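You operate a simulated robot arm through the tools that you are given. There is no shell and no other tool.

The job below is to be done with a simulated robot arm. You get a single attempt, and the scene is never put back.

JOB
Take the purple pad and put it on the jug shelf. Take the brown tin and leave it in the kits tray. Take the cream valve and put it in the purple tub. Put the cream stone on the plinth top away on the repair bench top. Take the blue block on the plinth top and put it away on the bottom shelf of the store rack. Fetch the repair chalk and stand it on top of the purple block. Shut the slab lid. Do these in any order. Set down upright: repair chalk.

It is judged by the outcome, as a careful person would: the job done as asked, and still so three seconds after it is handed in. It fails if anything else is knocked over, pushed out of place, dropped, spilled or broken. Lids that push on must go on centred and level and be pressed home; caps that screw on are set level and turned clockwise until they are tight.

ROBOT AND FRAMES
A 6-joint arm with a two-finger parallel gripper on a trunk, on a base that drives. Base frame: it is fixed to the floor where the robot stands at the start and does not move with it; the origin is under the middle of the robot, x ahead of it, y to its left, z up. Readings come in mm, rad, newtons and seconds.
With the tool pointing down near the work surface it reaches from about 300 to 700 mm from the robot's upright axis, wherever it stands. Its first joint turns from -2.897 to 2.897 rad. Places, roughly: blue block (9x6x6 cm) [4300, -2900, 800]; bottom shelf of the store rack [800, -8900, 200]; brown tin (9x9x4 cm) [2300, 0, 800]; cream stone (6x4x4 cm) [4200, -2400, 800]; cream valve (3x3x7 cm) [4200, -2300, 800]; jug shelf [1400, -800, 400]; kits tray [-2000, 1250, 1000]; purple block [-1500, -7000, 1000]; purple pad (8x5x3 cm) [1600, 1500, 800]; purple tub (15x15x8 cm) [4000, -2300, 800]; repair bench top [-3400, -3400, 800]; repair chalk [-1500, -7000, 1000]; slab lid [-1100, -8600, 900]. Payload 4.1 kg.
The TCP is the grasp point between the finger pads, 23 mm short of the fingertips. In the tool frame z runs along the fingers and y along their closing line. The gripper opens to 94 mm. The fingers are 38 mm wide and 10 mm thick; the gripper's body (54 by 96 mm) begins 39 mm behind the TCP.
Orientation is told as [roll, pitch, yaw] about the base's x, y, z axes, in that order, counted from this pose: with the fingers straight down and closing along the base's y, the tool's x points along the base's -x, its y along +y and its z along -z.

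CONTROLS
- The arm moves only by the tool arm_command. Its argument "rows" is a list of rows, each a list of 7 numbers: the gripper command, from -1 (shut) to 1 (fully open), values between in proportion, then the shift along the base's x, y, z in units of 50 mm (1.0 is 50 mm), then the turn, a rotation vector about the base's x, y, z in units of 8 degrees (1.0 is 8 degrees). In form: [[claw, dx, dy, dz, ax, ay, az], ...]. A call has 1 to 20 rows; each row shifts and turns the commanded pose from where the row before left it. A call with a number of a shift or a turn outside -1 to 1 is refused whole. Each row takes 0.2 s and may step no farther than 50 mm and 0.15 rad from the row before; otherwise, or with a gripper value out of range, the whole call is refused. A pose out of reach is approached as far as the arm can. The call stops where the force on the tool passes 40 N (or 10 N more than at its start, if that is more) or the arm is blocked; 0.2 s more then pass. The fingers move at their own pace (about 45 mm/s each) and stop on an object; they squeeze with about 24 N. The grip force told is the motor's: it shows also when the fingers shut on nothing. Time passes only in rows, and 0.2 s behind the last, so rows that do not move let the fingers close. It gives the time, the measured TCP pose, the force on the tool (base axes), the opening and the grip force at its end, in the units of the frame above (readings bear some noise), with the torque about the TCP (base axes, N m) and any sound that the robot's microphone picked up.
- Cameras (640 x 400 px; columns grow to the right, rows downward): "scene" is now at [30.8, 169.7, 1406]; the picture's right is [0.03, -1.00, 0.00], its down [-0.53, -0.02, -0.85] and it looks along [0.85, 0.03, -0.53] (base axes); focal length 294 px, centre (320, 200). "wrist" rides on the gripper at [86, 16, -74] in the tool frame; the picture's right is [-0.18, 0.98, 0.00], its down [-0.58, -0.11, -0.81] and it looks along [-0.79, -0.15, 0.59] (tool axes); focal length 243 px, centre (320, 200).
- capture(camera): a new picture of that camera. The clock stands still meanwhile.
- raise_lower(by): slides the trunk up (or, below 0, down) by that many mm; the arm and the scene camera ride with it, the base frame stays. It gives what a move gives, with no picture.
- base_move(legs): drives the robot by 1 to 6 legs, each [ahead, turn to the left] in mm and rad, along the robot's own axes; the way and the turn of a leg run together, so that a leg with both is an arc; at most 1500 mm and 3.142 rad a leg. The arm and the cameras ride along, it lands a little off, and it stops where it bumps. It gives what a move gives.
- pan_tilt(pan, tilt): turns the head with the scene camera to pan (to the left, within 2.705 rad either way) and tilt (down, from -0.506 to 1.204), counted from straight ahead of the robot. It gives what a move gives.
- locate(camera, pixels): for up to 12 pixels [column, row] of the newest picture of that camera ("zoom" is the newest enlarged one), the place [x, y, z] in the base frame of the surface seen there, good to about 3 mm. The clock stands still meanwhile.
- zoom(camera, box): a new picture of the part [left, top, right, bottom] of that camera's present view, enlarged. The clock stands still meanwhile.
- sign_off(): hands the job in; it is judged then, once.

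Leave the gripper open and the arm clear of the work at the hand-in unless told otherwise.

The tools are called after ">>>" as a command line: name --pt "numbers of a row" for each row, then --argument value for the rest, lists and objects as JSON in quotes. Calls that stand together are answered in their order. arm_command: Moves the arm, as the interface text tells. Its arguments: {"type":"object","properties":{"rows":{"type":"array","items":{"type":"array","items":{"type":"number"}}}},"required":["rows"]} The other tools are called the same way: raise_lower (by) slides the trunk up or down; base_move (legs) drives the base; pan_tilt (pan, tilt) turns the head that bears the scene camera; capture (camera) takes a picture; locate (camera, pixels) gives the place of the surface under pixels of a picture; zoom (camera, box) takes an enlarged picture of a part of a camera's view; sign_off () hands the job in.

At the start:

```text
time_s: 0.0
eef_pos: [428.7, -32.6, 1075.3]
tool_rot: [0.001, 0.0, -0.001]
wrist_force: [-0.1, 0.4, -0.5]
torque: [-0.02, -0.01, 0.0]
opening: 94.2
finger_force: 0.1
trunk travel left (down, up): [-350.0, 240.0]
robot x, y, heading: [0.9, -2.3, 0.002]
head pan, tilt: [0.031, 0.559]
```

scene: 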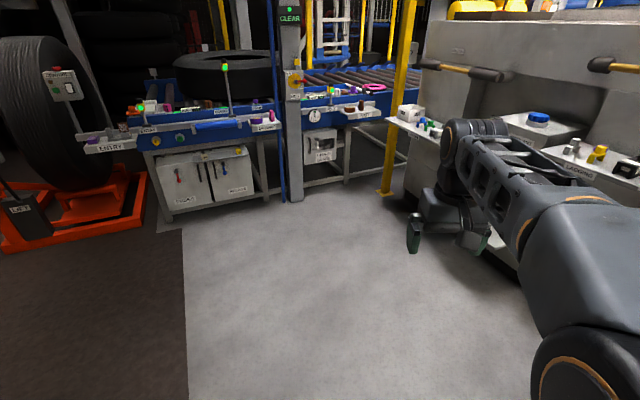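
wrist: 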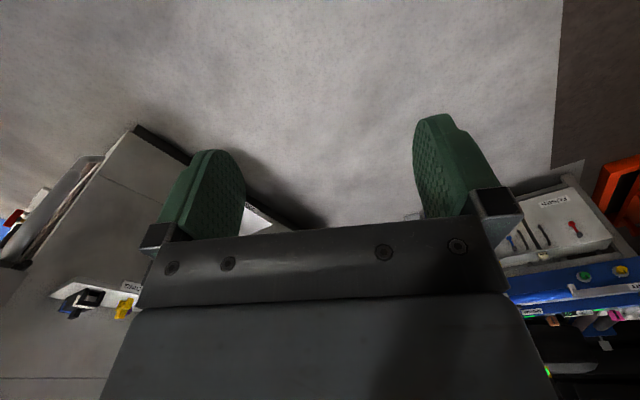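

I see a workshop with a tyre machine, benches to the front and right. I'll first zoom in on the middle of the scene view to read labels and find the objects.

>>> zoom --camera "scene" --box '[60, 60, 300, 210]'

>>> zoom --camera "scene" --box '[280, 60, 440, 160]'

>>> zoom --camera "scene" --box '[400, 40, 640, 190]'

```text
2.67 times, centred on (180, 135) of scene
```

zoom: 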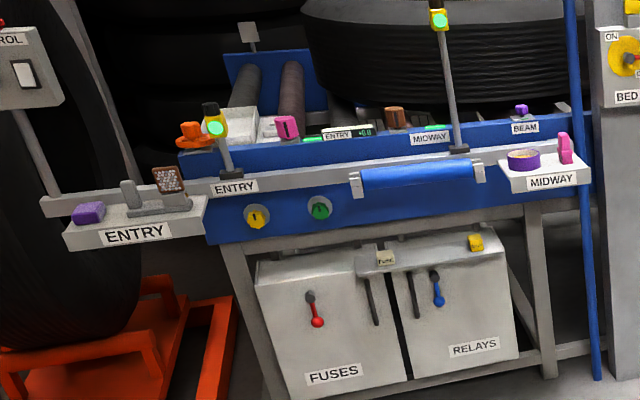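

```text
4.00 times, centred on (360, 110) of scene
```

zoom: 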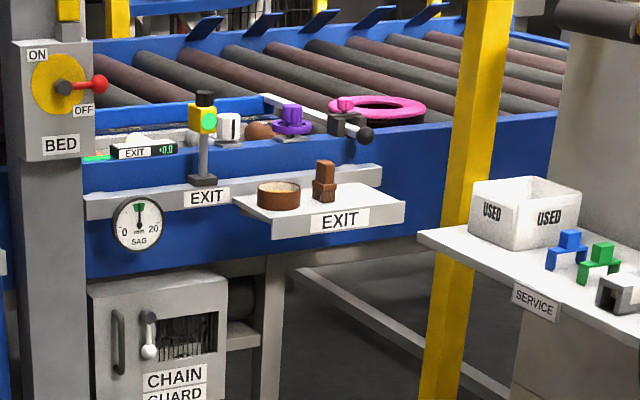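

```text
2.67 times, centred on (520, 115) of scene
```

zoom: 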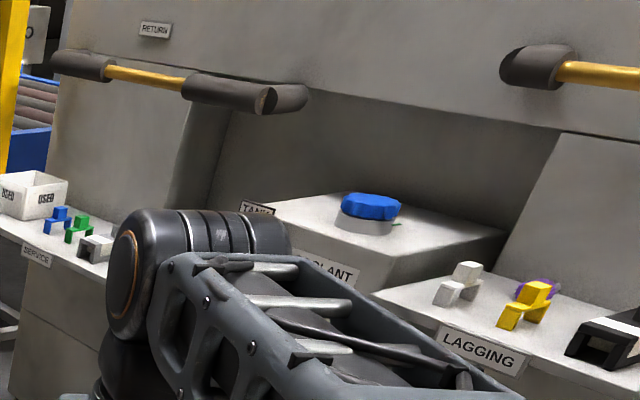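

The purple pad seems to lie on the ENTRY ledge and the brown tin on the EXIT ledge. Next I'll pan the head around to view the rest of the room before driving.

>>> pan_tilt --pan 1.2 --tilt 0.4

>>> capture --camera "scene"

>>> pan_tilt --pan 2.5 --tilt 0.4

>>> capture --camera "scene"

>>> pan_tilt --pan -1.2 --tilt 0.4

>>> capture --camera "scene"

>>> pan_tilt --pan -2.4 --tilt 0.4

>>> capture --camera "scene"

```text
time_s: 1.4
eef_pos: [428.3, -31.7, 1075.4]
tool_rot: [0.0, -0.001, 0.001]
wrist_force: [0.1, -0.6, 0.1]
torque: [-0.01, 0.0, 0.02]
opening: 93.8
finger_force: 0.1
trunk travel left (down, up): [-350.0, 240.0]
robot x, y, heading: [1.5, -1.4, -0.0]
head pan, tilt: [1.201, 0.4]
```

```text
taken
```

scene: 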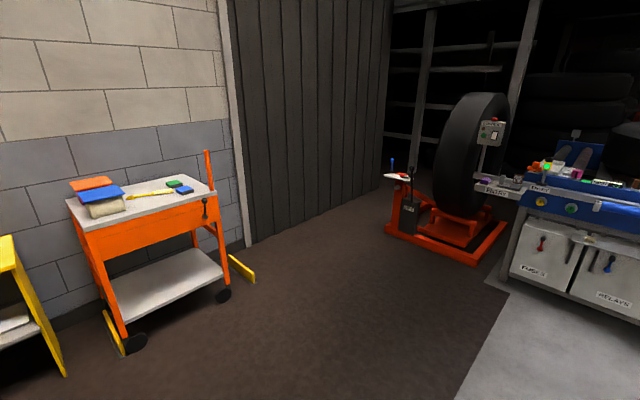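

```text
time_s: 2.9
eef_pos: [428.6, -32.3, 1075.0]
tool_rot: [0.001, 0.0, 0.001]
wrist_force: [0.4, 1.1, 0.1]
torque: [0.02, -0.02, -0.03]
opening: 94.2
finger_force: 0.0
trunk travel left (down, up): [-350.0, 240.0]
robot x, y, heading: [1.5, 0.4, 0.002]
head pan, tilt: [2.499, 0.4]
```

```text
taken
```

scene: 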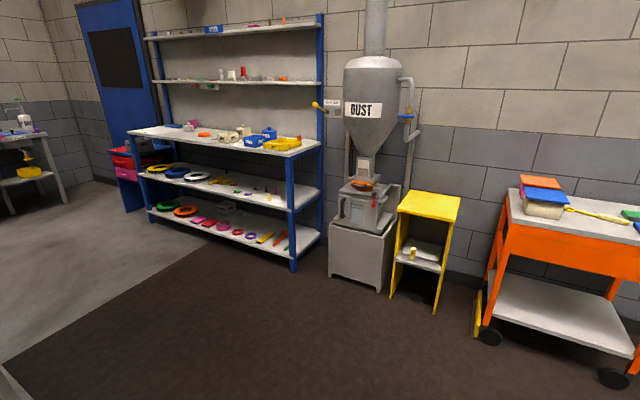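

```text
time_s: 5.9
eef_pos: [427.6, -31.6, 1074.3]
tool_rot: [0.0, 0.0, -0.001]
wrist_force: [0.2, -0.4, 0.2]
torque: [-0.01, -0.02, -0.03]
opening: 94.2
finger_force: 0.1
trunk travel left (down, up): [-350.0, 240.0]
robot x, y, heading: [0.6, -0.9, -0.006]
head pan, tilt: [-1.201, 0.4]
```

```text
taken
```

scene: 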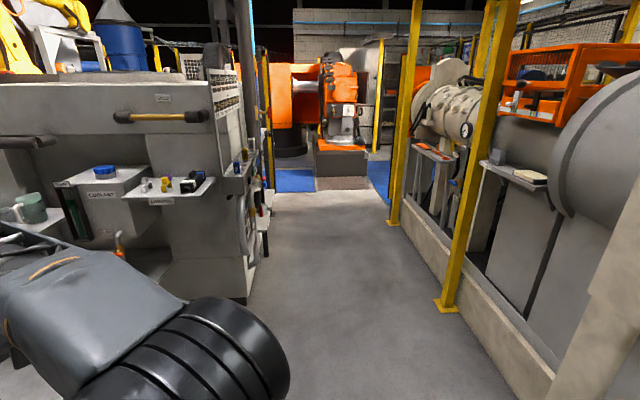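

```text
time_s: 7.3
eef_pos: [428.6, -32.7, 1075.7]
tool_rot: [0.0, -0.001, 0.001]
wrist_force: [-0.3, 1.1, 1.0]
torque: [0.01, 0.03, 0.0]
opening: 93.9
finger_force: 0.1
trunk travel left (down, up): [-350.0, 240.0]
robot x, y, heading: [-1.4, 1.9, -0.002]
head pan, tilt: [-2.4, 0.4]
```

```text
taken
```

scene: 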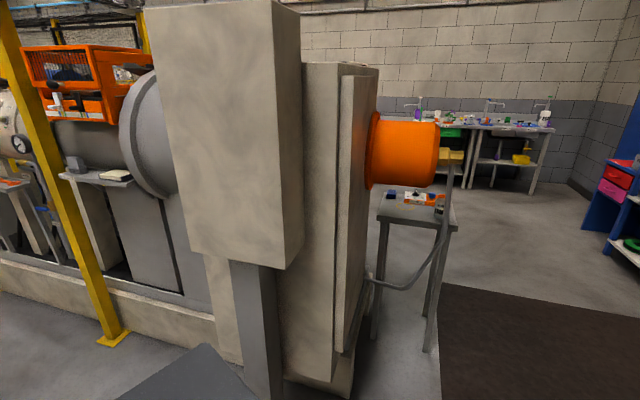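

I'm mapping the area. From this rear-right picture I'll locate the benches, the floor edges and the machine corner.

>>> locate --camera "scene" --pixels '[[345, 398], [262, 390], [430, 350], [375, 338], [420, 200], [500, 135], [545, 140], [455, 128], [580, 290], [470, 250], [125, 342], [20, 320]]'

>>> zoom --camera "scene" --box '[370, 80, 610, 230]'

```text
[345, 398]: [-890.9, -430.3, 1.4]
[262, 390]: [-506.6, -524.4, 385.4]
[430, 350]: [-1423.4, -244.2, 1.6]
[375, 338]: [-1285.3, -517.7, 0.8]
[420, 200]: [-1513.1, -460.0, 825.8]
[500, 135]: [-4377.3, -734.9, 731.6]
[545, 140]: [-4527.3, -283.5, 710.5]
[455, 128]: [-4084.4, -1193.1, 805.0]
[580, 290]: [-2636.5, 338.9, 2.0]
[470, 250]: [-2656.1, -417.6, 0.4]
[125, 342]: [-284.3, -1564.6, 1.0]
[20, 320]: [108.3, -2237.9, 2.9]
```

```text
2.67 times, centred on (490, 155) of scene
```

zoom: 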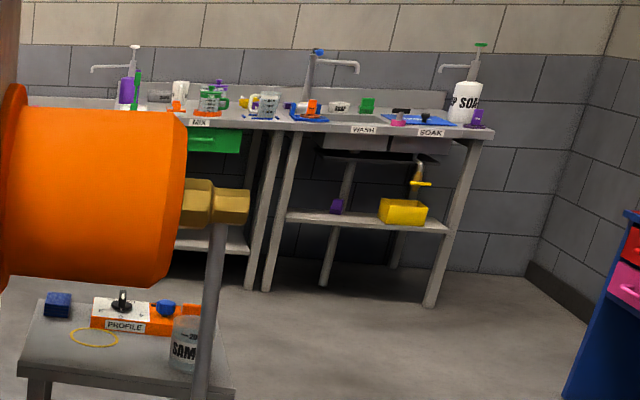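

I'll look at the corridor on the right in more detail, and locate floor points.

>>> pan_tilt --pan -1.2 --tilt 0.4

>>> capture --camera "scene"

>>> zoom --camera "scene" --box '[0, 60, 280, 235]'

>>> locate --camera "scene" --pixels '[[245, 302], [262, 200], [295, 185], [340, 165], [440, 305], [390, 215], [520, 380], [20, 232], [45, 220], [110, 178], [185, 187], [270, 180]]'

```text
time_s: 8.7
eef_pos: [429.1, -31.9, 1074.9]
tool_rot: [0.001, 0.001, 0.001]
wrist_force: [0.4, -0.3, 0.4]
torque: [0.0, 0.02, 0.0]
opening: 94.1
finger_force: 0.1
trunk travel left (down, up): [-350.0, 240.0]
robot x, y, heading: [-0.4, 2.4, 0.001]
head pan, tilt: [-1.201, 0.4]
```

```text
taken
```

scene: 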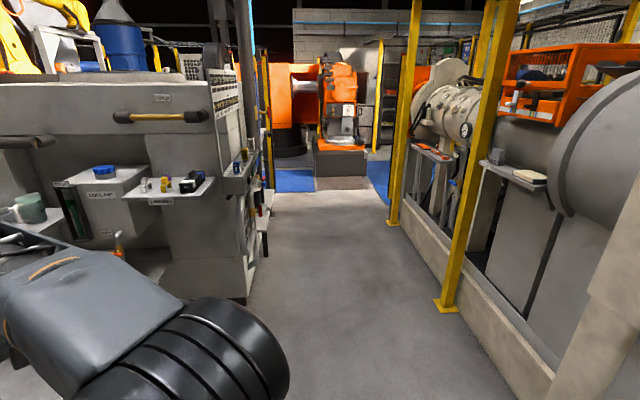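

```text
2.29 times, centred on (140, 148) of scene
```

zoom: 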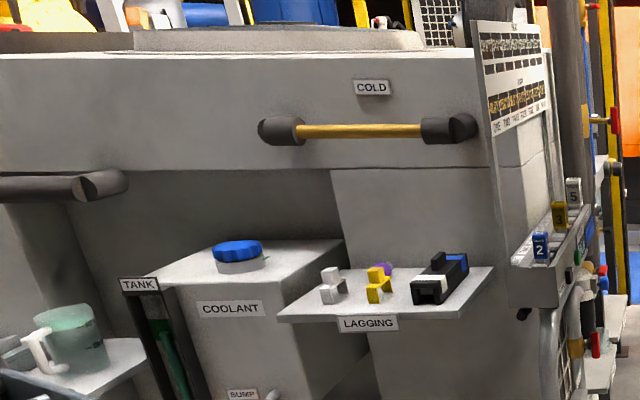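

```text
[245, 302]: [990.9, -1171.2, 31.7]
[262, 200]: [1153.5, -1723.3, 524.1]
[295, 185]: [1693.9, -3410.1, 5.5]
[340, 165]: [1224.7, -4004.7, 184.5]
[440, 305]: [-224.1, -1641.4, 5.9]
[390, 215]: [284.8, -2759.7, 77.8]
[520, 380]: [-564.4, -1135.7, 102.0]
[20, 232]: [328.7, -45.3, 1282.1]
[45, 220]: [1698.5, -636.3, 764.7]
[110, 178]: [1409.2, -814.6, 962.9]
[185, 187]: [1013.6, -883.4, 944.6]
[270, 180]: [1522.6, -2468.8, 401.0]
```

Corridor is mapped roughly. Now I look at the ENTRY ledge to find the purple pad.

>>> pan_tilt --pan 0.6 --tilt 0.5

>>> capture --camera "scene"

>>> zoom --camera "scene" --box '[200, 60, 440, 210]'

```text
time_s: 10.5
eef_pos: [428.0, -33.2, 1073.4]
tool_rot: [0.001, 0.0, -0.001]
wrist_force: [1.0, -0.3, -0.4]
torque: [0.0, 0.0, 0.02]
opening: 94.3
finger_force: 0.0
trunk travel left (down, up): [-350.0, 240.0]
robot x, y, heading: [-1.5, 1.2, 0.001]
head pan, tilt: [0.6, 0.499]
```

```text
taken
```

scene: 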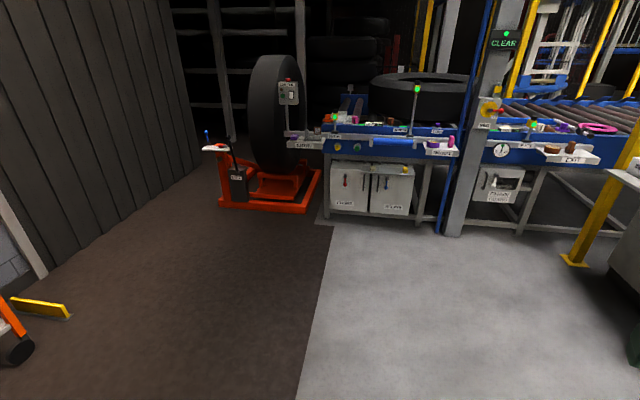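

```text
2.67 times, centred on (320, 135) of scene
```

zoom: 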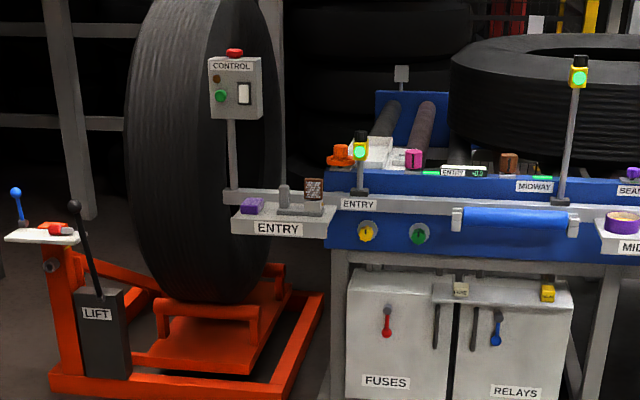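

I see the purple pad at zoom (252,206), on the ENTRY ledge. I'll locate it and surrounding points.

>>> locate --camera "zoom" --pixels '[[252, 206], [240, 218], [330, 218], [295, 208], [280, 235], [305, 330], [320, 300], [365, 290], [450, 300], [235, 150], [590, 270], [625, 232]]'

>>> locate --camera "scene" --pixels '[[222, 208], [283, 210], [320, 172], [332, 218], [450, 235], [515, 235], [575, 265], [325, 300], [100, 250], [560, 160], [545, 150], [640, 172]]'

```text
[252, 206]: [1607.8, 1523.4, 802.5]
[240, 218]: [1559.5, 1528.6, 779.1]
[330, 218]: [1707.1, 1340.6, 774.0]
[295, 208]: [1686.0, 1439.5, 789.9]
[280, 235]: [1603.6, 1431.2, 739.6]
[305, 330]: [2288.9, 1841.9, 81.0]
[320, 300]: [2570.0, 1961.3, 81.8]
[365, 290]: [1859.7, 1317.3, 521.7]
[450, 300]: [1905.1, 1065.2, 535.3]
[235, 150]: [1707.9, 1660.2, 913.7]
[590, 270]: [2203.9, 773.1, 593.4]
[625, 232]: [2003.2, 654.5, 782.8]
```

```text
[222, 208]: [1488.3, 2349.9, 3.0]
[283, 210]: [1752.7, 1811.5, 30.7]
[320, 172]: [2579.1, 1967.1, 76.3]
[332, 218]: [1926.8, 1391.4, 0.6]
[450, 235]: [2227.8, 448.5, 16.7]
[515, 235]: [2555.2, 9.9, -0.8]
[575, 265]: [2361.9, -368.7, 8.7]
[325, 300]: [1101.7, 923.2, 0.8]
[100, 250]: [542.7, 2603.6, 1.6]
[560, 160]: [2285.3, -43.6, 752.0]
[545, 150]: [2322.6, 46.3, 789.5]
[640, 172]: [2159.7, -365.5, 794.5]
```

The pad's top is about (1608, 1523, 802). I'll drive toward a spot about 550 mm in front of it, near (1178, 1183), facing it.

>>> base_move --legs '[[0, 0.787], [1400, 0], [200, -0.12]]'

>>> pan_tilt --pan 0.1 --tilt 0.8

>>> capture --camera "scene"

>>> capture --camera "wrist"

```text
time_s: 20.9
eef_pos: [1473.4, 1420.3, 1074.9]
tool_rot: [-0.001, -0.002, 0.692]
wrist_force: [-0.1, -0.7, -0.2]
torque: [0.02, -0.01, 0.01]
opening: 93.9
finger_force: 0.0
trunk travel left (down, up): [-350.0, 240.0]
robot x, y, heading: [1118.9, 1171.5, 0.69]
head pan, tilt: [0.6, 0.499]
```

```text
time_s: 21.9
eef_pos: [1472.0, 1421.8, 1075.3]
tool_rot: [0.001, 0.0, 0.694]
wrist_force: [0.7, -1.0, -0.5]
torque: [0.04, 0.0, 0.01]
opening: 94.3
finger_force: 0.1
trunk travel left (down, up): [-350.0, 240.0]
robot x, y, heading: [1122.1, 1170.7, 0.698]
head pan, tilt: [0.099, 0.799]
```

```text
taken
```

scene: 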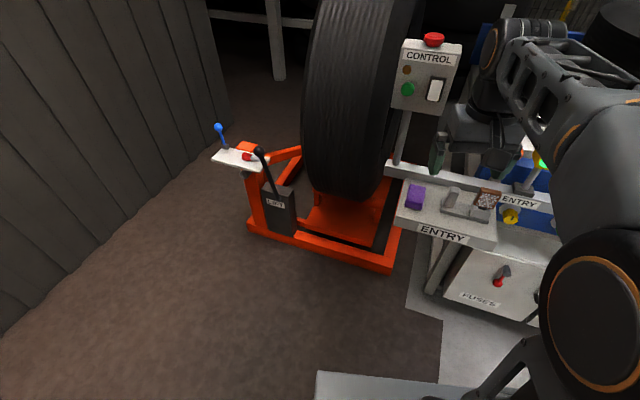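

```text
taken
```

wrist: 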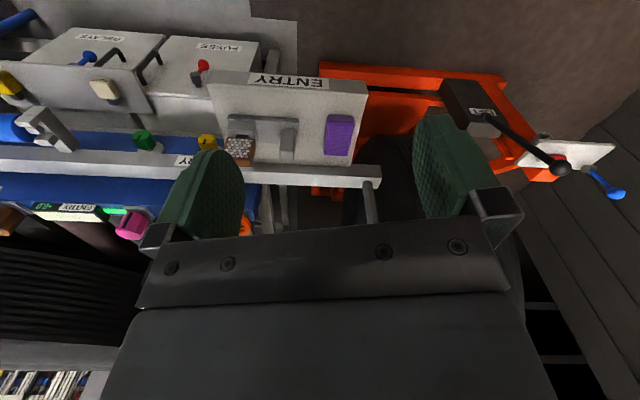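

I zoom on the pad in the scene and wrist views to get its corners and orientation.

>>> zoom --camera "scene" --box '[380, 150, 540, 250]'

>>> zoom --camera "wrist" --box '[200, 60, 400, 185]'

>>> locate --camera "wrist" --pixels '[[329, 115], [355, 116], [349, 154], [325, 153], [339, 136], [310, 150], [285, 140], [240, 150], [360, 92], [368, 160]]'

```text
4.00 times, centred on (460, 200) of scene
```

zoom: 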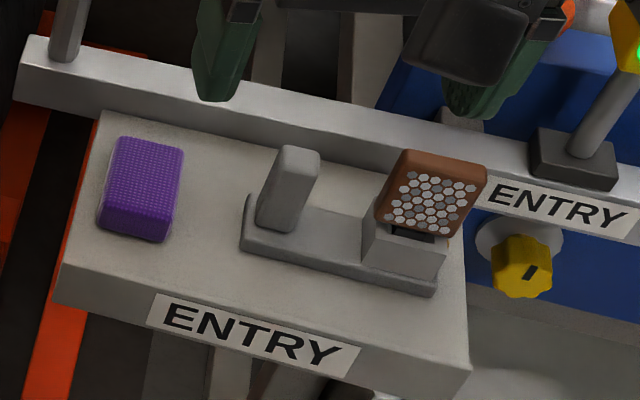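

```text
3.20 times, centred on (300, 122) of wrist
```

zoom: 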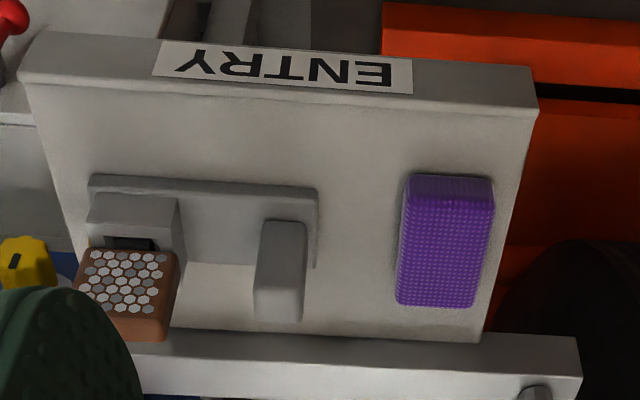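

```text
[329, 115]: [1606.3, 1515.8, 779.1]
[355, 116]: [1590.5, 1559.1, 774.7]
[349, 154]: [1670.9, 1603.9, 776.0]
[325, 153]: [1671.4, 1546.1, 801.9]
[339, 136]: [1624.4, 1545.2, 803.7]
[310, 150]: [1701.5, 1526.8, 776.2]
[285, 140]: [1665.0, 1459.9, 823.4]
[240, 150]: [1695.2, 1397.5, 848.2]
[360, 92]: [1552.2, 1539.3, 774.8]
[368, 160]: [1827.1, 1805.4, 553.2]
```

>>> locate --camera "zoom" --pixels '[[413, 200], [488, 203], [473, 296], [404, 293], [445, 245], [450, 300], [450, 200], [408, 245], [482, 250]]'

```text
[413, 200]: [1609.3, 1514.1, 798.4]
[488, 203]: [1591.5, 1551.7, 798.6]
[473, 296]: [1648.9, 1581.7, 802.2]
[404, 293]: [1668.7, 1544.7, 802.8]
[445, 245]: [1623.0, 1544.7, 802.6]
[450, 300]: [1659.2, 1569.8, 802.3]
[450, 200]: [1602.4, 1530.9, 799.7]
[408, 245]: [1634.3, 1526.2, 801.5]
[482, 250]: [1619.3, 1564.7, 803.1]
```

I'll check the CONTROL box and rail positions for clearance with the wrist before descending.

>>> locate --camera "scene" --pixels '[[400, 95], [441, 105], [456, 60], [433, 45], [400, 155], [425, 172], [470, 182], [410, 200], [398, 215]]'

```text
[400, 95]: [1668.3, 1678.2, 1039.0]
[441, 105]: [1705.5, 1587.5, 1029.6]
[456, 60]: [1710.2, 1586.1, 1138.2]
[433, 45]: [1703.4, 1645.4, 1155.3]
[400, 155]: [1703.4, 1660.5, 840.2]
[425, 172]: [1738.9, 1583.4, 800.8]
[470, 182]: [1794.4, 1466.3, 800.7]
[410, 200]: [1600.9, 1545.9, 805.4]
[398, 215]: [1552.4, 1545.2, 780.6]
```

The CONTROL box corner is ~85–100 mm from the pad axis at z 1030–1140. I'll grip the pad slightly toward its near end (1617,1541). First, move over it at height while turning to yaw 0.46.

>>> arm_command --pt "0.6 0.725 0.596 0 0 0 -0.415" --pt "0.6 0.725 0.596 0 0 0 -0.415" --pt "0.6 0.725 0.596 0 0 0 -0.415" --pt "0.6 0.725 0.596 0 0 0 -0.415" --pt "0.6 0 0 -0.9 0 0 0" --pt "0.6 0 0 -0.9 0 0 0"

>>> capture --camera "scene"

>>> capture --camera "wrist"

```text
time_s: 23.2
eef_pos: [1616.1, 1538.8, 983.3]
tool_rot: [0.0, -0.002, 0.462]
wrist_force: [0.2, -0.3, 0.4]
torque: [0.03, -0.02, 0.0]
opening: 75.5
finger_force: 0.1
trunk travel left (down, up): [-350.0, 240.0]
robot x, y, heading: [1123.2, 1169.1, 0.693]
head pan, tilt: [0.099, 0.799]
```

```text
taken
```

scene: 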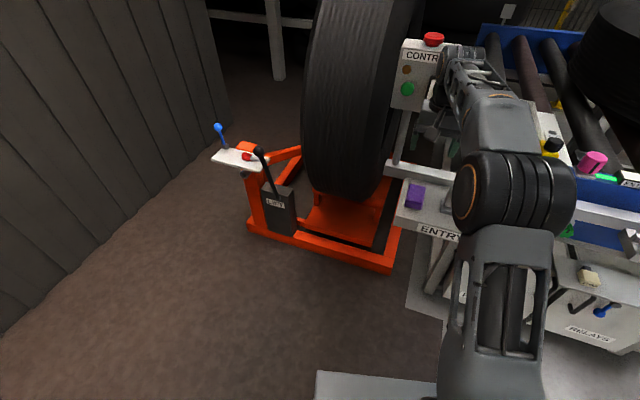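

```text
taken
```

wrist: 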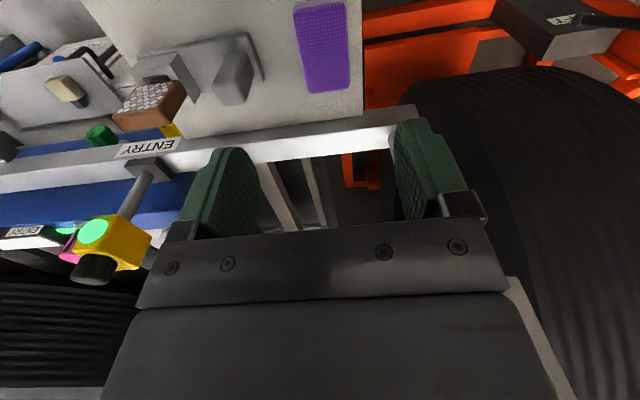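

The pad is aligned at column ~322 beneath the fingers. I continue down toward z≈805 in small steps, watching force.

>>> arm_command --pt "0.6 0.02 0.04 -0.8 0 0 0" --pt "0.6 0 0 -0.8 0 0 0" --pt "0.6 0 0 -0.8 0 0 0" --pt "0.6 0 0 -0.4 0 0 0"

>>> capture --camera "wrist"

>>> capture --camera "scene"

```text
time_s: 24.2
eef_pos: [1620.2, 1541.7, 845.5]
tool_rot: [0.001, 0.001, 0.461]
wrist_force: [-0.2, -0.2, 0.2]
torque: [0.01, 0.03, -0.01]
opening: 75.3
finger_force: 0.1
trunk travel left (down, up): [-350.0, 240.0]
robot x, y, heading: [1124.7, 1171.6, 0.693]
head pan, tilt: [0.099, 0.799]
```

```text
taken
```

wrist: 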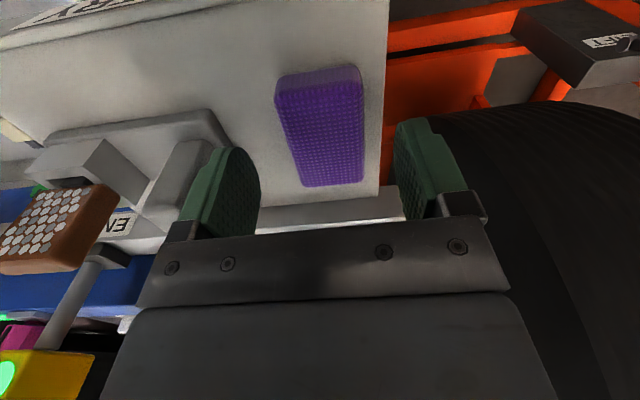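

```text
taken
```

scene: 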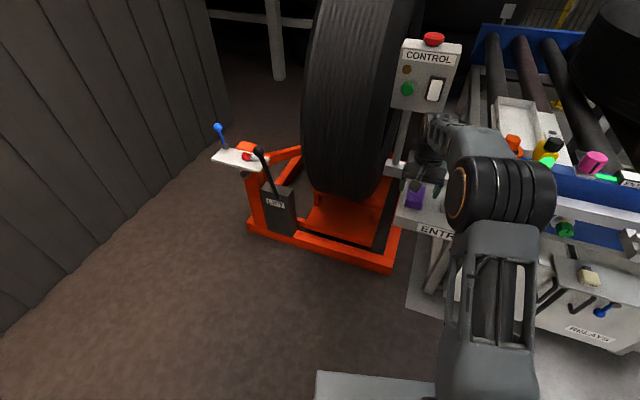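

>>> locate --camera "wrist" --pixels '[[282, 98], [357, 88], [361, 180], [306, 184], [322, 130], [300, 132], [360, 132]]'

```text
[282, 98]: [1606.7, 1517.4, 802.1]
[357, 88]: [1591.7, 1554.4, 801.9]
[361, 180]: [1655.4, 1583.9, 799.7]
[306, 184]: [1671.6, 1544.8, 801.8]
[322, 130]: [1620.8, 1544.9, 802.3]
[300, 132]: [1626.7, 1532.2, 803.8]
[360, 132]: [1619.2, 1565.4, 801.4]
```

Pad centre (1631,1550), yaw ≈0.41. I make a small turn and descend to z≈803 (fingertips 5 mm above the ledge), then close.

>>> arm_command --pt "0.6 0 0.06 -0.3 0 0 -0.32" --pt "0.6 0 0 -0.3 0 0 0" --pt "0.6 0 0 -0.25 0 0 0" --pt "-1 0 0 0 0 0 0" --pt "-1 0 0 0 0 0 0" --pt "-1 0 0 0 0 0 0" --pt "-1 0 0 0 0 0 0"

>>> capture --camera "wrist"

```text
time_s: 25.9
eef_pos: [1618.6, 1545.5, 804.4]
tool_rot: [0.0, -0.002, 0.416]
wrist_force: [-0.5, 1.8, 0.0]
torque: [0.02, -0.02, 0.02]
opening: 49.1
finger_force: 23.7
trunk travel left (down, up): [-350.0, 240.0]
robot x, y, heading: [1123.5, 1170.8, 0.694]
head pan, tilt: [0.099, 0.799]
```

```text
taken
```

wrist: 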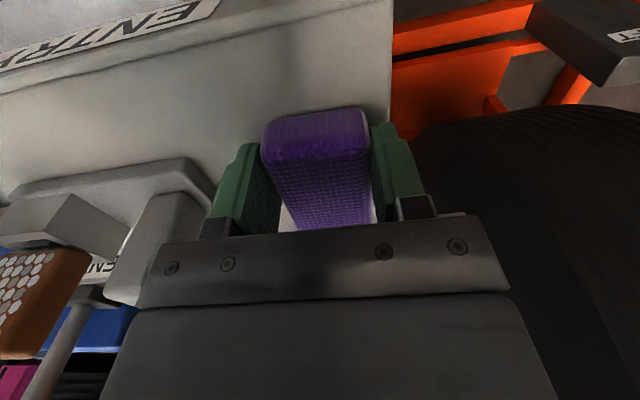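

The pad is gripped (opening 49.1, force 23.7). I lift straight up and retract toward the robot.

>>> arm_command --pt "-1 0 0 0.5 0 0 0" --pt "-1 0 0 0.9 0 0 0" --pt "-1 0 0 0.9 0 0 0" --pt "-1 0 0 0.9 0 0 0" --pt "-1 0 0 0.9 0 0 0" --pt "-1 0 0 0.9 0 0 0" --pt "-1 -0.752 -0.476 0 0 0 0.4" --pt "-1 -0.752 -0.476 0 0 0 0.4" --pt "-1 -0.752 -0.476 0 0 0 0.4" --pt "-1 -0.752 -0.476 0 0 0 0.4" --pt "-1 -0.752 -0.476 0 0 0 0.4"

>>> capture --camera "wrist"

>>> capture --camera "scene"

```text
time_s: 28.2
eef_pos: [1430.3, 1426.7, 1052.4]
tool_rot: [-0.002, 0.0, 0.695]
wrist_force: [-0.4, 1.1, -0.9]
torque: [0.0, 0.02, 0.03]
opening: 49.1
finger_force: 24.1
trunk travel left (down, up): [-350.0, 240.0]
robot x, y, heading: [1124.3, 1175.3, 0.691]
head pan, tilt: [0.099, 0.799]
```

```text
taken
```

wrist: 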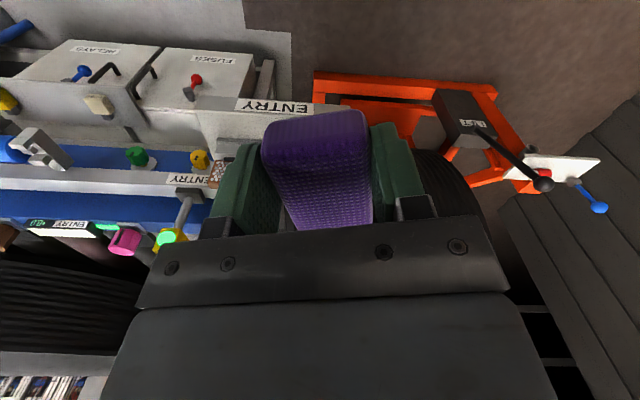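

```text
taken
```

scene: 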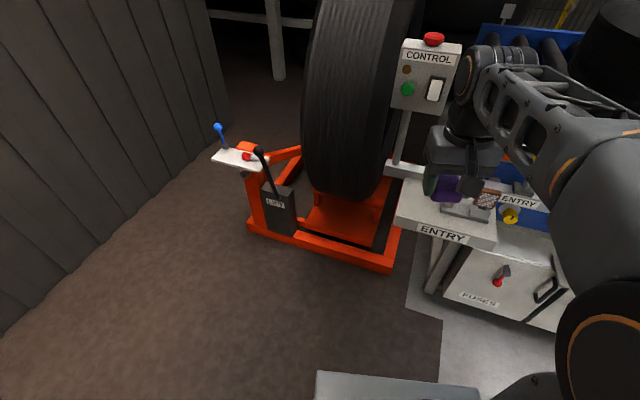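

Pad is secured. I back off 700 mm and turn right to look at the jug shelf area.

>>> base_move --legs '[[-700, 0], [0, -1.3]]'

>>> pan_tilt --pan -0.2 --tilt 0.5

>>> capture --camera "scene"

```text
time_s: 35.3
eef_pos: [917.8, 500.2, 1053.2]
tool_rot: [-0.001, 0.0, -0.578]
wrist_force: [0.0, -0.4, -1.2]
torque: [-0.01, -0.03, -0.01]
opening: 49.2
finger_force: 23.6
trunk travel left (down, up): [-350.0, 240.0]
robot x, y, heading: [583.8, 722.1, -0.578]
head pan, tilt: [0.099, 0.799]
```

```text
time_s: 36.1
eef_pos: [916.7, 499.7, 1052.3]
tool_rot: [0.0, 0.001, -0.578]
wrist_force: [-0.5, 0.1, 0.0]
torque: [0.02, 0.01, -0.03]
opening: 49.0
finger_force: 23.6
trunk travel left (down, up): [-350.0, 240.0]
robot x, y, heading: [586.4, 723.4, -0.581]
head pan, tilt: [-0.201, 0.499]
```

```text
taken
```

scene: 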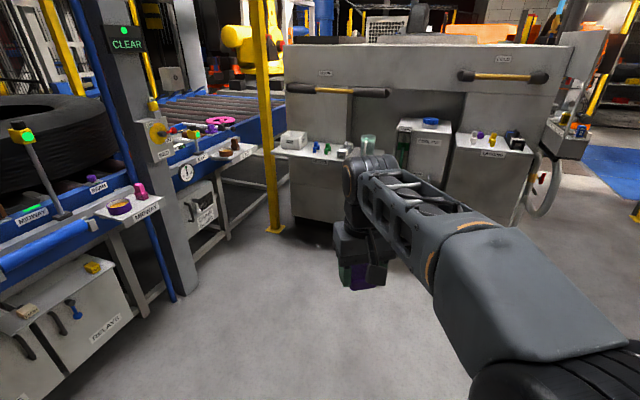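

The arm blocks the view of the jug shelf. I'll turn further right and look to the left of the arm.

>>> base_move --legs '[[0, -0.9], [400, 0]]'

>>> pan_tilt --pan 0.5 --tilt 0.55

>>> capture --camera "scene"

```text
time_s: 40.9
eef_pos: [646.3, -76.6, 1052.3]
tool_rot: [0.0, 0.001, -1.488]
wrist_force: [0.3, -0.1, -1.3]
torque: [-0.02, -0.01, 0.01]
opening: 49.2
finger_force: 23.5
trunk travel left (down, up): [-350.0, 240.0]
robot x, y, heading: [614.1, 322.1, -1.494]
head pan, tilt: [-0.201, 0.499]
```

```text
time_s: 42.0
eef_pos: [646.8, -75.2, 1053.5]
tool_rot: [-0.001, 0.001, -1.488]
wrist_force: [0.2, -0.4, -0.6]
torque: [0.01, -0.01, 0.02]
opening: 49.0
finger_force: 24.4
trunk travel left (down, up): [-350.0, 240.0]
robot x, y, heading: [615.1, 322.6, -1.489]
head pan, tilt: [0.499, 0.55]
```

```text
taken
```

scene: 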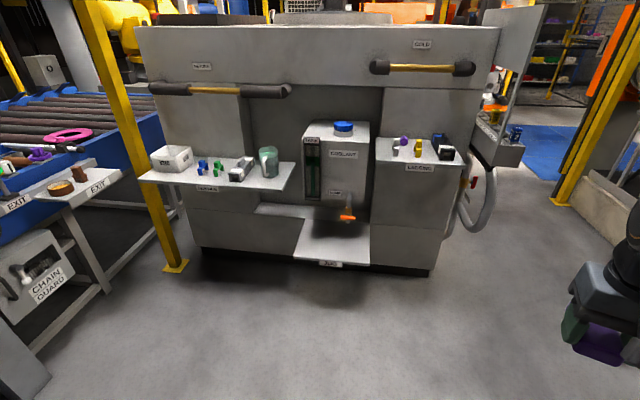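

Now I can see a low shelf under the COOLANT tank at (335,240). I zoom on it to read its label.

>>> zoom --camera "scene" --box '[240, 150, 440, 275]'

>>> locate --camera "scene" --pixels '[[332, 255], [300, 255], [368, 258], [310, 222], [368, 222], [340, 235], [345, 215], [290, 210], [165, 180], [415, 155], [430, 272], [200, 245]]'

```text
3.20 times, centred on (340, 212) of scene
```

zoom: 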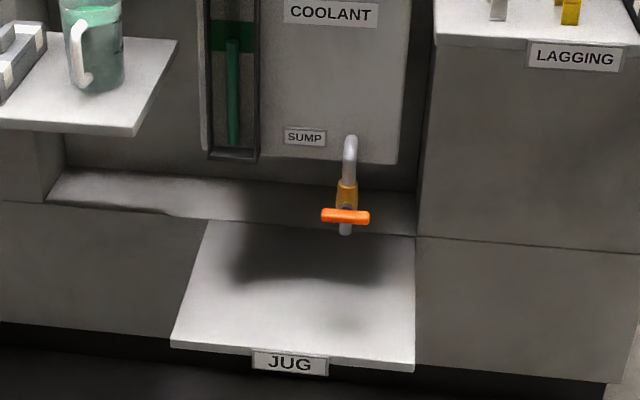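

```text
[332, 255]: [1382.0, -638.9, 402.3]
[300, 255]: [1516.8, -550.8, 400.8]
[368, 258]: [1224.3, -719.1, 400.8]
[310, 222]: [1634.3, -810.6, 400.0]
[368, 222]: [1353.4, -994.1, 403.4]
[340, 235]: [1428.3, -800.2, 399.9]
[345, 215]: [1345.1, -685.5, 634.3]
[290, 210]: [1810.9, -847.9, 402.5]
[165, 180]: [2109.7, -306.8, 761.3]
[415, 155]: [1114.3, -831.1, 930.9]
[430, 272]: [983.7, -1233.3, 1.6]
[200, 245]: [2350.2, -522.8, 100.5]
```

The JUG shelf is at z≈400. I check the tank's front face, tap and service-ledge edges for arm clearance.

>>> locate --camera "zoom" --pixels '[[260, 30], [400, 60], [300, 165], [210, 150], [205, 40], [345, 215], [370, 216], [322, 214], [345, 235], [135, 130], [175, 45], [240, 160]]'

>>> locate --camera "scene" --pixels '[[305, 138], [368, 155], [285, 190], [142, 180], [372, 160], [432, 165], [289, 90], [380, 66]]'

```text
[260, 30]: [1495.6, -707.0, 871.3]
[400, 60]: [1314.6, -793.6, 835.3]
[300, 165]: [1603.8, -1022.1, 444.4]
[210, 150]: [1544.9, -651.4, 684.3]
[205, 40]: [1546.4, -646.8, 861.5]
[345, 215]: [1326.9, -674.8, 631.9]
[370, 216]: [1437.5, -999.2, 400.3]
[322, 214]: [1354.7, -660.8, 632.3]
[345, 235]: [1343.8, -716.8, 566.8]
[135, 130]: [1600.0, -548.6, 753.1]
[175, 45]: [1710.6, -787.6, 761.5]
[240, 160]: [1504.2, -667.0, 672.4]
```

```text
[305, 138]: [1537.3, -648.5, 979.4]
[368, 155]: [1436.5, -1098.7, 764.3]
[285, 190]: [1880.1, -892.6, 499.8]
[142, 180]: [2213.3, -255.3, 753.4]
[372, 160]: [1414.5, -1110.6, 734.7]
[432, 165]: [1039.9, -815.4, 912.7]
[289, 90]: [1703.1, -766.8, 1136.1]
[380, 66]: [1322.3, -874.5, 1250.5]
```

Everything considered, I'll place the pad on the left-front part of the JUG shelf, between tap and gauge, near (1433,-645). I drive to a standing point ~560 mm in front, facing heading -1.096.

>>> base_move --legs '[[0, 0.794], [732, 0], [0, -0.4]]'

>>> pan_tilt --pan 0.0 --tilt 0.8

>>> capture --camera "scene"

>>> capture --camera "wrist"

```text
time_s: 49.2
eef_pos: [1374.1, -492.0, 1052.3]
tool_rot: [-0.001, 0.0, -1.074]
wrist_force: [0.5, 0.0, 0.5]
torque: [0.0, 0.04, 0.01]
opening: 49.1
finger_force: 23.8
trunk travel left (down, up): [-350.0, 240.0]
robot x, y, heading: [1183.7, -140.6, -1.074]
head pan, tilt: [0.499, 0.55]
```

```text
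time_s: 50.2
eef_pos: [1374.2, -491.7, 1053.7]
tool_rot: [-0.001, 0.0, -1.076]
wrist_force: [-0.5, -0.6, -1.0]
torque: [-0.01, 0.0, 0.02]
opening: 48.9
finger_force: 23.8
trunk travel left (down, up): [-350.0, 240.0]
robot x, y, heading: [1188.3, -134.7, -1.077]
head pan, tilt: [0.0, 0.799]
```

```text
taken
```

scene: 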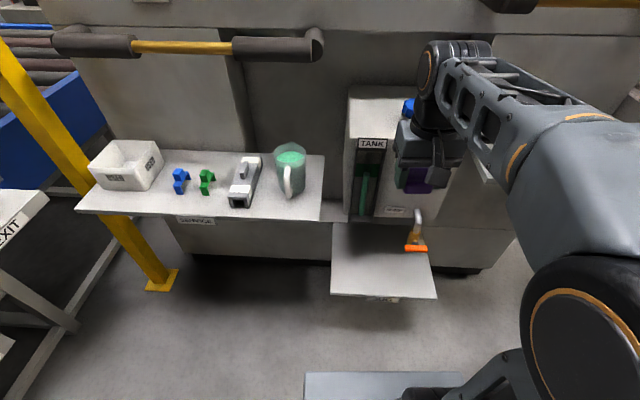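

```text
taken
```

wrist: 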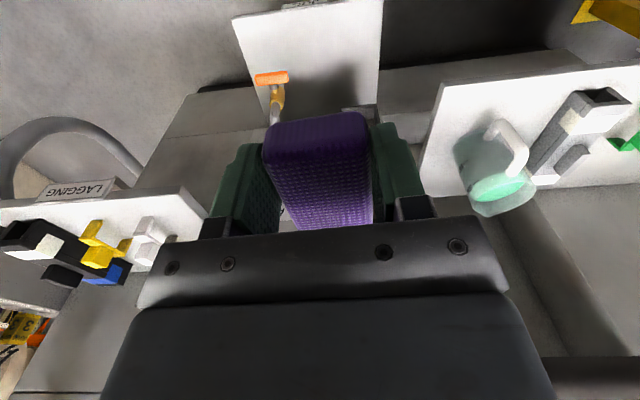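

I re-measure the shelf corners, tap handle and tank front from this closer view.

>>> locate --camera "scene" --pixels '[[333, 291], [435, 296], [336, 226], [380, 260], [350, 270], [405, 248], [427, 249], [420, 215], [350, 210], [378, 215], [385, 150], [320, 220]]'

```text
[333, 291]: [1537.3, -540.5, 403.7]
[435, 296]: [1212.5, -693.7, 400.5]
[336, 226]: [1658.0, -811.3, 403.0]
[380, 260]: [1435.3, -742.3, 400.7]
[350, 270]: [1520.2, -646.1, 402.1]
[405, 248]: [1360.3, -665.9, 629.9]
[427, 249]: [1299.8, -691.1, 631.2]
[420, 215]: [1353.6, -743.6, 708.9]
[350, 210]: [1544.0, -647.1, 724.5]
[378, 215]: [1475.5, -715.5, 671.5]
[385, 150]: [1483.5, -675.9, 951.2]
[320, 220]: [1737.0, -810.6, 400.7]
```

Target for TCP: (1435,-628), final z≈431. I lower the trunk fully first (arm is 113 mm in front of the shelf edge).

>>> raise_lower --by -350

>>> capture --camera "scene"

>>> capture --camera "wrist"

```text
time_s: 53.6
eef_pos: [1373.5, -490.7, 702.6]
tool_rot: [0.0, 0.0, -1.074]
wrist_force: [-0.2, -0.6, 0.7]
torque: [-0.02, -0.04, 0.0]
opening: 49.0
finger_force: 23.9
trunk travel left (down, up): [0.0, 590.0]
robot x, y, heading: [1187.5, -139.7, -1.079]
head pan, tilt: [0.0, 0.799]
```

```text
taken
```

scene: 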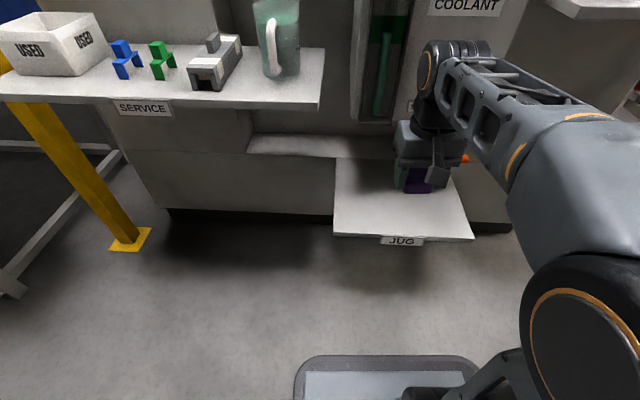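

```text
taken
```

wrist: 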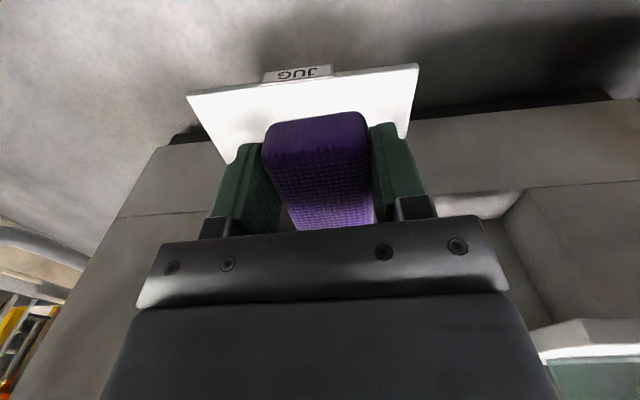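

I lower the arm to z≈490 in front of the shelf.

>>> arm_command --pt "-1 0 0 -0.85 0 0 0" --pt "-1 0 0 -0.85 0 0 0" --pt "-1 0 0 -0.85 0 0 0" --pt "-1 0 0 -0.85 0 0 0" --pt "-1 0 0 -0.85 0 0 0"

>>> capture --camera "scene"

```text
time_s: 54.8
eef_pos: [1374.0, -488.1, 489.4]
tool_rot: [0.0, -0.001, -1.074]
wrist_force: [-0.3, -0.1, -0.1]
torque: [-0.03, -0.03, -0.02]
opening: 49.2
finger_force: 24.2
trunk travel left (down, up): [0.0, 590.0]
robot x, y, heading: [1187.0, -136.0, -1.078]
head pan, tilt: [0.0, 0.799]
```

```text
taken
```

scene: 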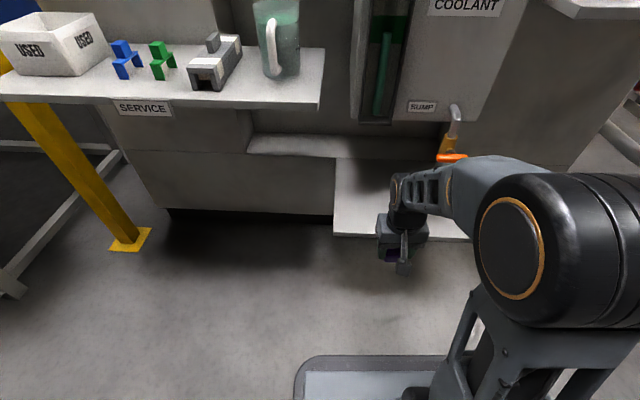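

I check where the forearm and wrist are relative to the tap handle.

>>> locate --camera "scene" --pixels '[[398, 185], [420, 190], [440, 165], [470, 175], [500, 165], [450, 190], [560, 180], [620, 200], [452, 157], [455, 115], [405, 215], [435, 210]]'

```text
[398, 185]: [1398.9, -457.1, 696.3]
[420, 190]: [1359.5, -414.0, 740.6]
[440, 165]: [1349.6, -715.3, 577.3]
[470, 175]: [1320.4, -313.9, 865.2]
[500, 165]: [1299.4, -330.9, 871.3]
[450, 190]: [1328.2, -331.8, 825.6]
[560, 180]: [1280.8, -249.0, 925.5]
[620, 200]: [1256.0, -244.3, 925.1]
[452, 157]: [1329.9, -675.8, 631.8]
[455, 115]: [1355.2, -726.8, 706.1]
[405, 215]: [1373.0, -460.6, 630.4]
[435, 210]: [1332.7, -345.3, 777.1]
```

The forearm runs straight back to the robot, clear of the tap. I move forward over the shelf at z≈460.

>>> arm_command --pt "-1 0 0 -0.6 0 0 0" --pt "-1 0.31 -0.69 0 0 0 -0.09" --pt "-1 0.31 -0.69 0 0 0 -0.09" --pt "-1 0.31 -0.69 0 0 0 -0.09" --pt "-1 0.31 -0.69 0 0 0 -0.09"

>>> capture --camera "scene"

>>> capture --camera "wrist"

```text
time_s: 56.0
eef_pos: [1436.2, -630.4, 461.1]
tool_rot: [0.001, 0.001, -1.125]
wrist_force: [-0.3, 0.2, 0.1]
torque: [0.01, -0.02, -0.03]
opening: 49.0
finger_force: 24.2
trunk travel left (down, up): [0.0, 590.0]
robot x, y, heading: [1184.2, -138.6, -1.08]
head pan, tilt: [0.0, 0.799]
```

```text
taken
```

scene: 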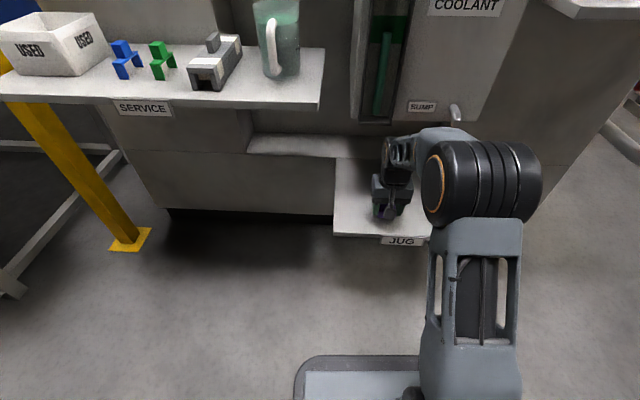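

```text
taken
```

wrist: 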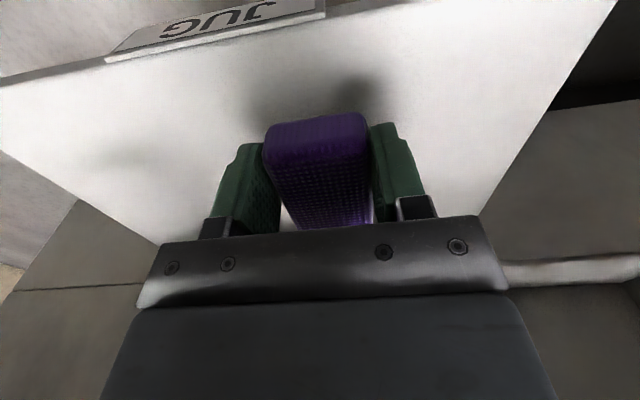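

I check the shelf surface under and around the pad.

>>> locate --camera "wrist" --pixels '[[320, 60], [230, 100], [420, 90], [300, 115], [318, 160], [345, 30], [315, 210]]'

```text
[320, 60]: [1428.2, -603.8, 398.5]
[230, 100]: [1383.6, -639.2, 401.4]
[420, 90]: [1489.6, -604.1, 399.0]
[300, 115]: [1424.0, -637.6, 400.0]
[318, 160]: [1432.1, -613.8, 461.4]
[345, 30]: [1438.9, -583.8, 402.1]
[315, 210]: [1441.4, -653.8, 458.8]
```

Shelf z≈400; pad bottom is ~32 mm above. I lower gently by ~30 mm.

>>> arm_command --pt "-1 0 0 -0.2 0 0 0" --pt "-1 0 0 -0.2 0 0 0" --pt "-1 0 0 -0.1 0 0 0" --pt "-1 0 0 -0.08 0 0 0" --pt "-1 0 0 0 0 0 0"

```text
time_s: 57.2
eef_pos: [1436.6, -629.6, 430.9]
tool_rot: [0.001, 0.0, -1.125]
wrist_force: [-0.2, -0.2, -0.2]
torque: [-0.03, -0.02, 0.0]
opening: 49.1
finger_force: 23.8
trunk travel left (down, up): [0.0, 590.0]
robot x, y, heading: [1185.9, -136.1, -1.077]
head pan, tilt: [0.0, 0.799]
```

No contact yet; lower 1–2 mm more until I feel it.

>>> arm_command --pt "-1 0 0 -0.03 0 0 0" --pt "-1 0 0 -0.03 0 0 0"

```text
time_s: 57.8
eef_pos: [1435.5, -629.2, 428.1]
tool_rot: [0.001, -0.001, -1.126]
wrist_force: [0.2, 0.3, 1.7]
torque: [-0.14, -0.08, -0.03]
opening: 49.1
finger_force: 23.9
trunk travel left (down, up): [0.0, 590.0]
robot x, y, heading: [1188.1, -137.6, -1.079]
head pan, tilt: [0.0, 0.799]
```

Slight contact (1.7 N, torque changed). I release to 75 mm and lift.

>>> arm_command --pt "0.5 0 0 0 0 0 0" --pt "0.5 0 0 0 0 0 0" --pt "0.5 0 0 0 0 0 0" --pt "0.5 0 0 0.5 0 0 0" --pt "0.5 0 0 0.6 0 0 0"

>>> capture --camera "wrist"

```text
time_s: 59.0
eef_pos: [1436.1, -627.8, 483.3]
tool_rot: [0.0, 0.0, -1.123]
wrist_force: [0.4, 0.7, 0.4]
torque: [0.04, 0.02, -0.02]
opening: 70.7
finger_force: 0.0
trunk travel left (down, up): [0.0, 590.0]
robot x, y, heading: [1187.3, -137.0, -1.078]
head pan, tilt: [0.0, 0.799]
```

```text
taken
```

wrist: 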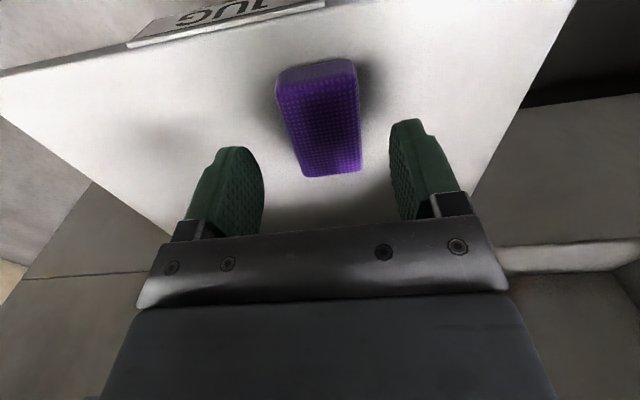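

The pad lies flat on the JUG shelf. I retract the arm and raise it; also measure my own base footprint visible at the bottom of the scene view.

>>> arm_command --pt "0.5 -0.31 0.69 0 0 0 0.09" --pt "0.5 -0.31 0.69 0 0 0 0.09" --pt "0.5 -0.31 0.69 0 0 0 0.09" --pt "0.5 -0.31 0.69 0 0 0 0.09" --pt "0.5 0 0 0.9 0 0 0" --pt "0.5 0 0 0.9 0 0 0" --pt "0.5 0 0 0.9 0 0 0" --pt "0.5 0 0 0.9 0 0 0" --pt "0.5 0 0 0.9 0 0 0"

>>> capture --camera "scene"

>>> locate --camera "scene" --pixels '[[310, 360], [390, 357], [470, 360], [298, 395], [390, 385], [395, 190], [380, 180], [360, 220]]'

```text
time_s: 61.0
eef_pos: [1374.1, -491.6, 708.9]
tool_rot: [0.0, 0.001, -1.076]
wrist_force: [0.2, 0.3, 0.1]
torque: [0.02, 0.0, 0.01]
opening: 70.5
finger_force: 0.1
trunk travel left (down, up): [0.0, 590.0]
robot x, y, heading: [1188.3, -135.7, -1.075]
head pan, tilt: [0.0, 0.799]
```

```text
taken
```

scene: 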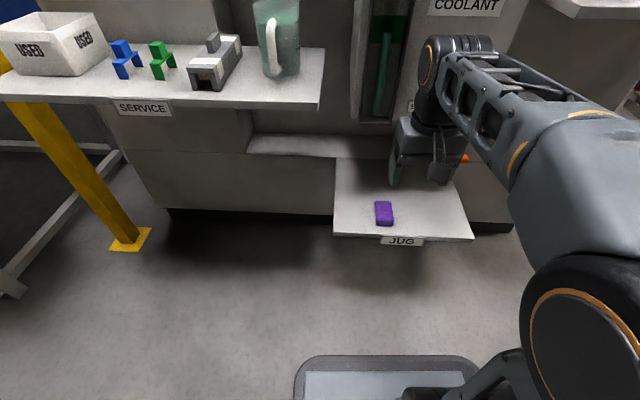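

```text
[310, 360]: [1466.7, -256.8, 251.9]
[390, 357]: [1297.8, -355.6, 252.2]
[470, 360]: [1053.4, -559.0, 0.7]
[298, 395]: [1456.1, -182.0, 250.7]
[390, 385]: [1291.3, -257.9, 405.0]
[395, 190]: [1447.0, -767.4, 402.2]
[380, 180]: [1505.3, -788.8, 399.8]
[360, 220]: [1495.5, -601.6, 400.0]
```

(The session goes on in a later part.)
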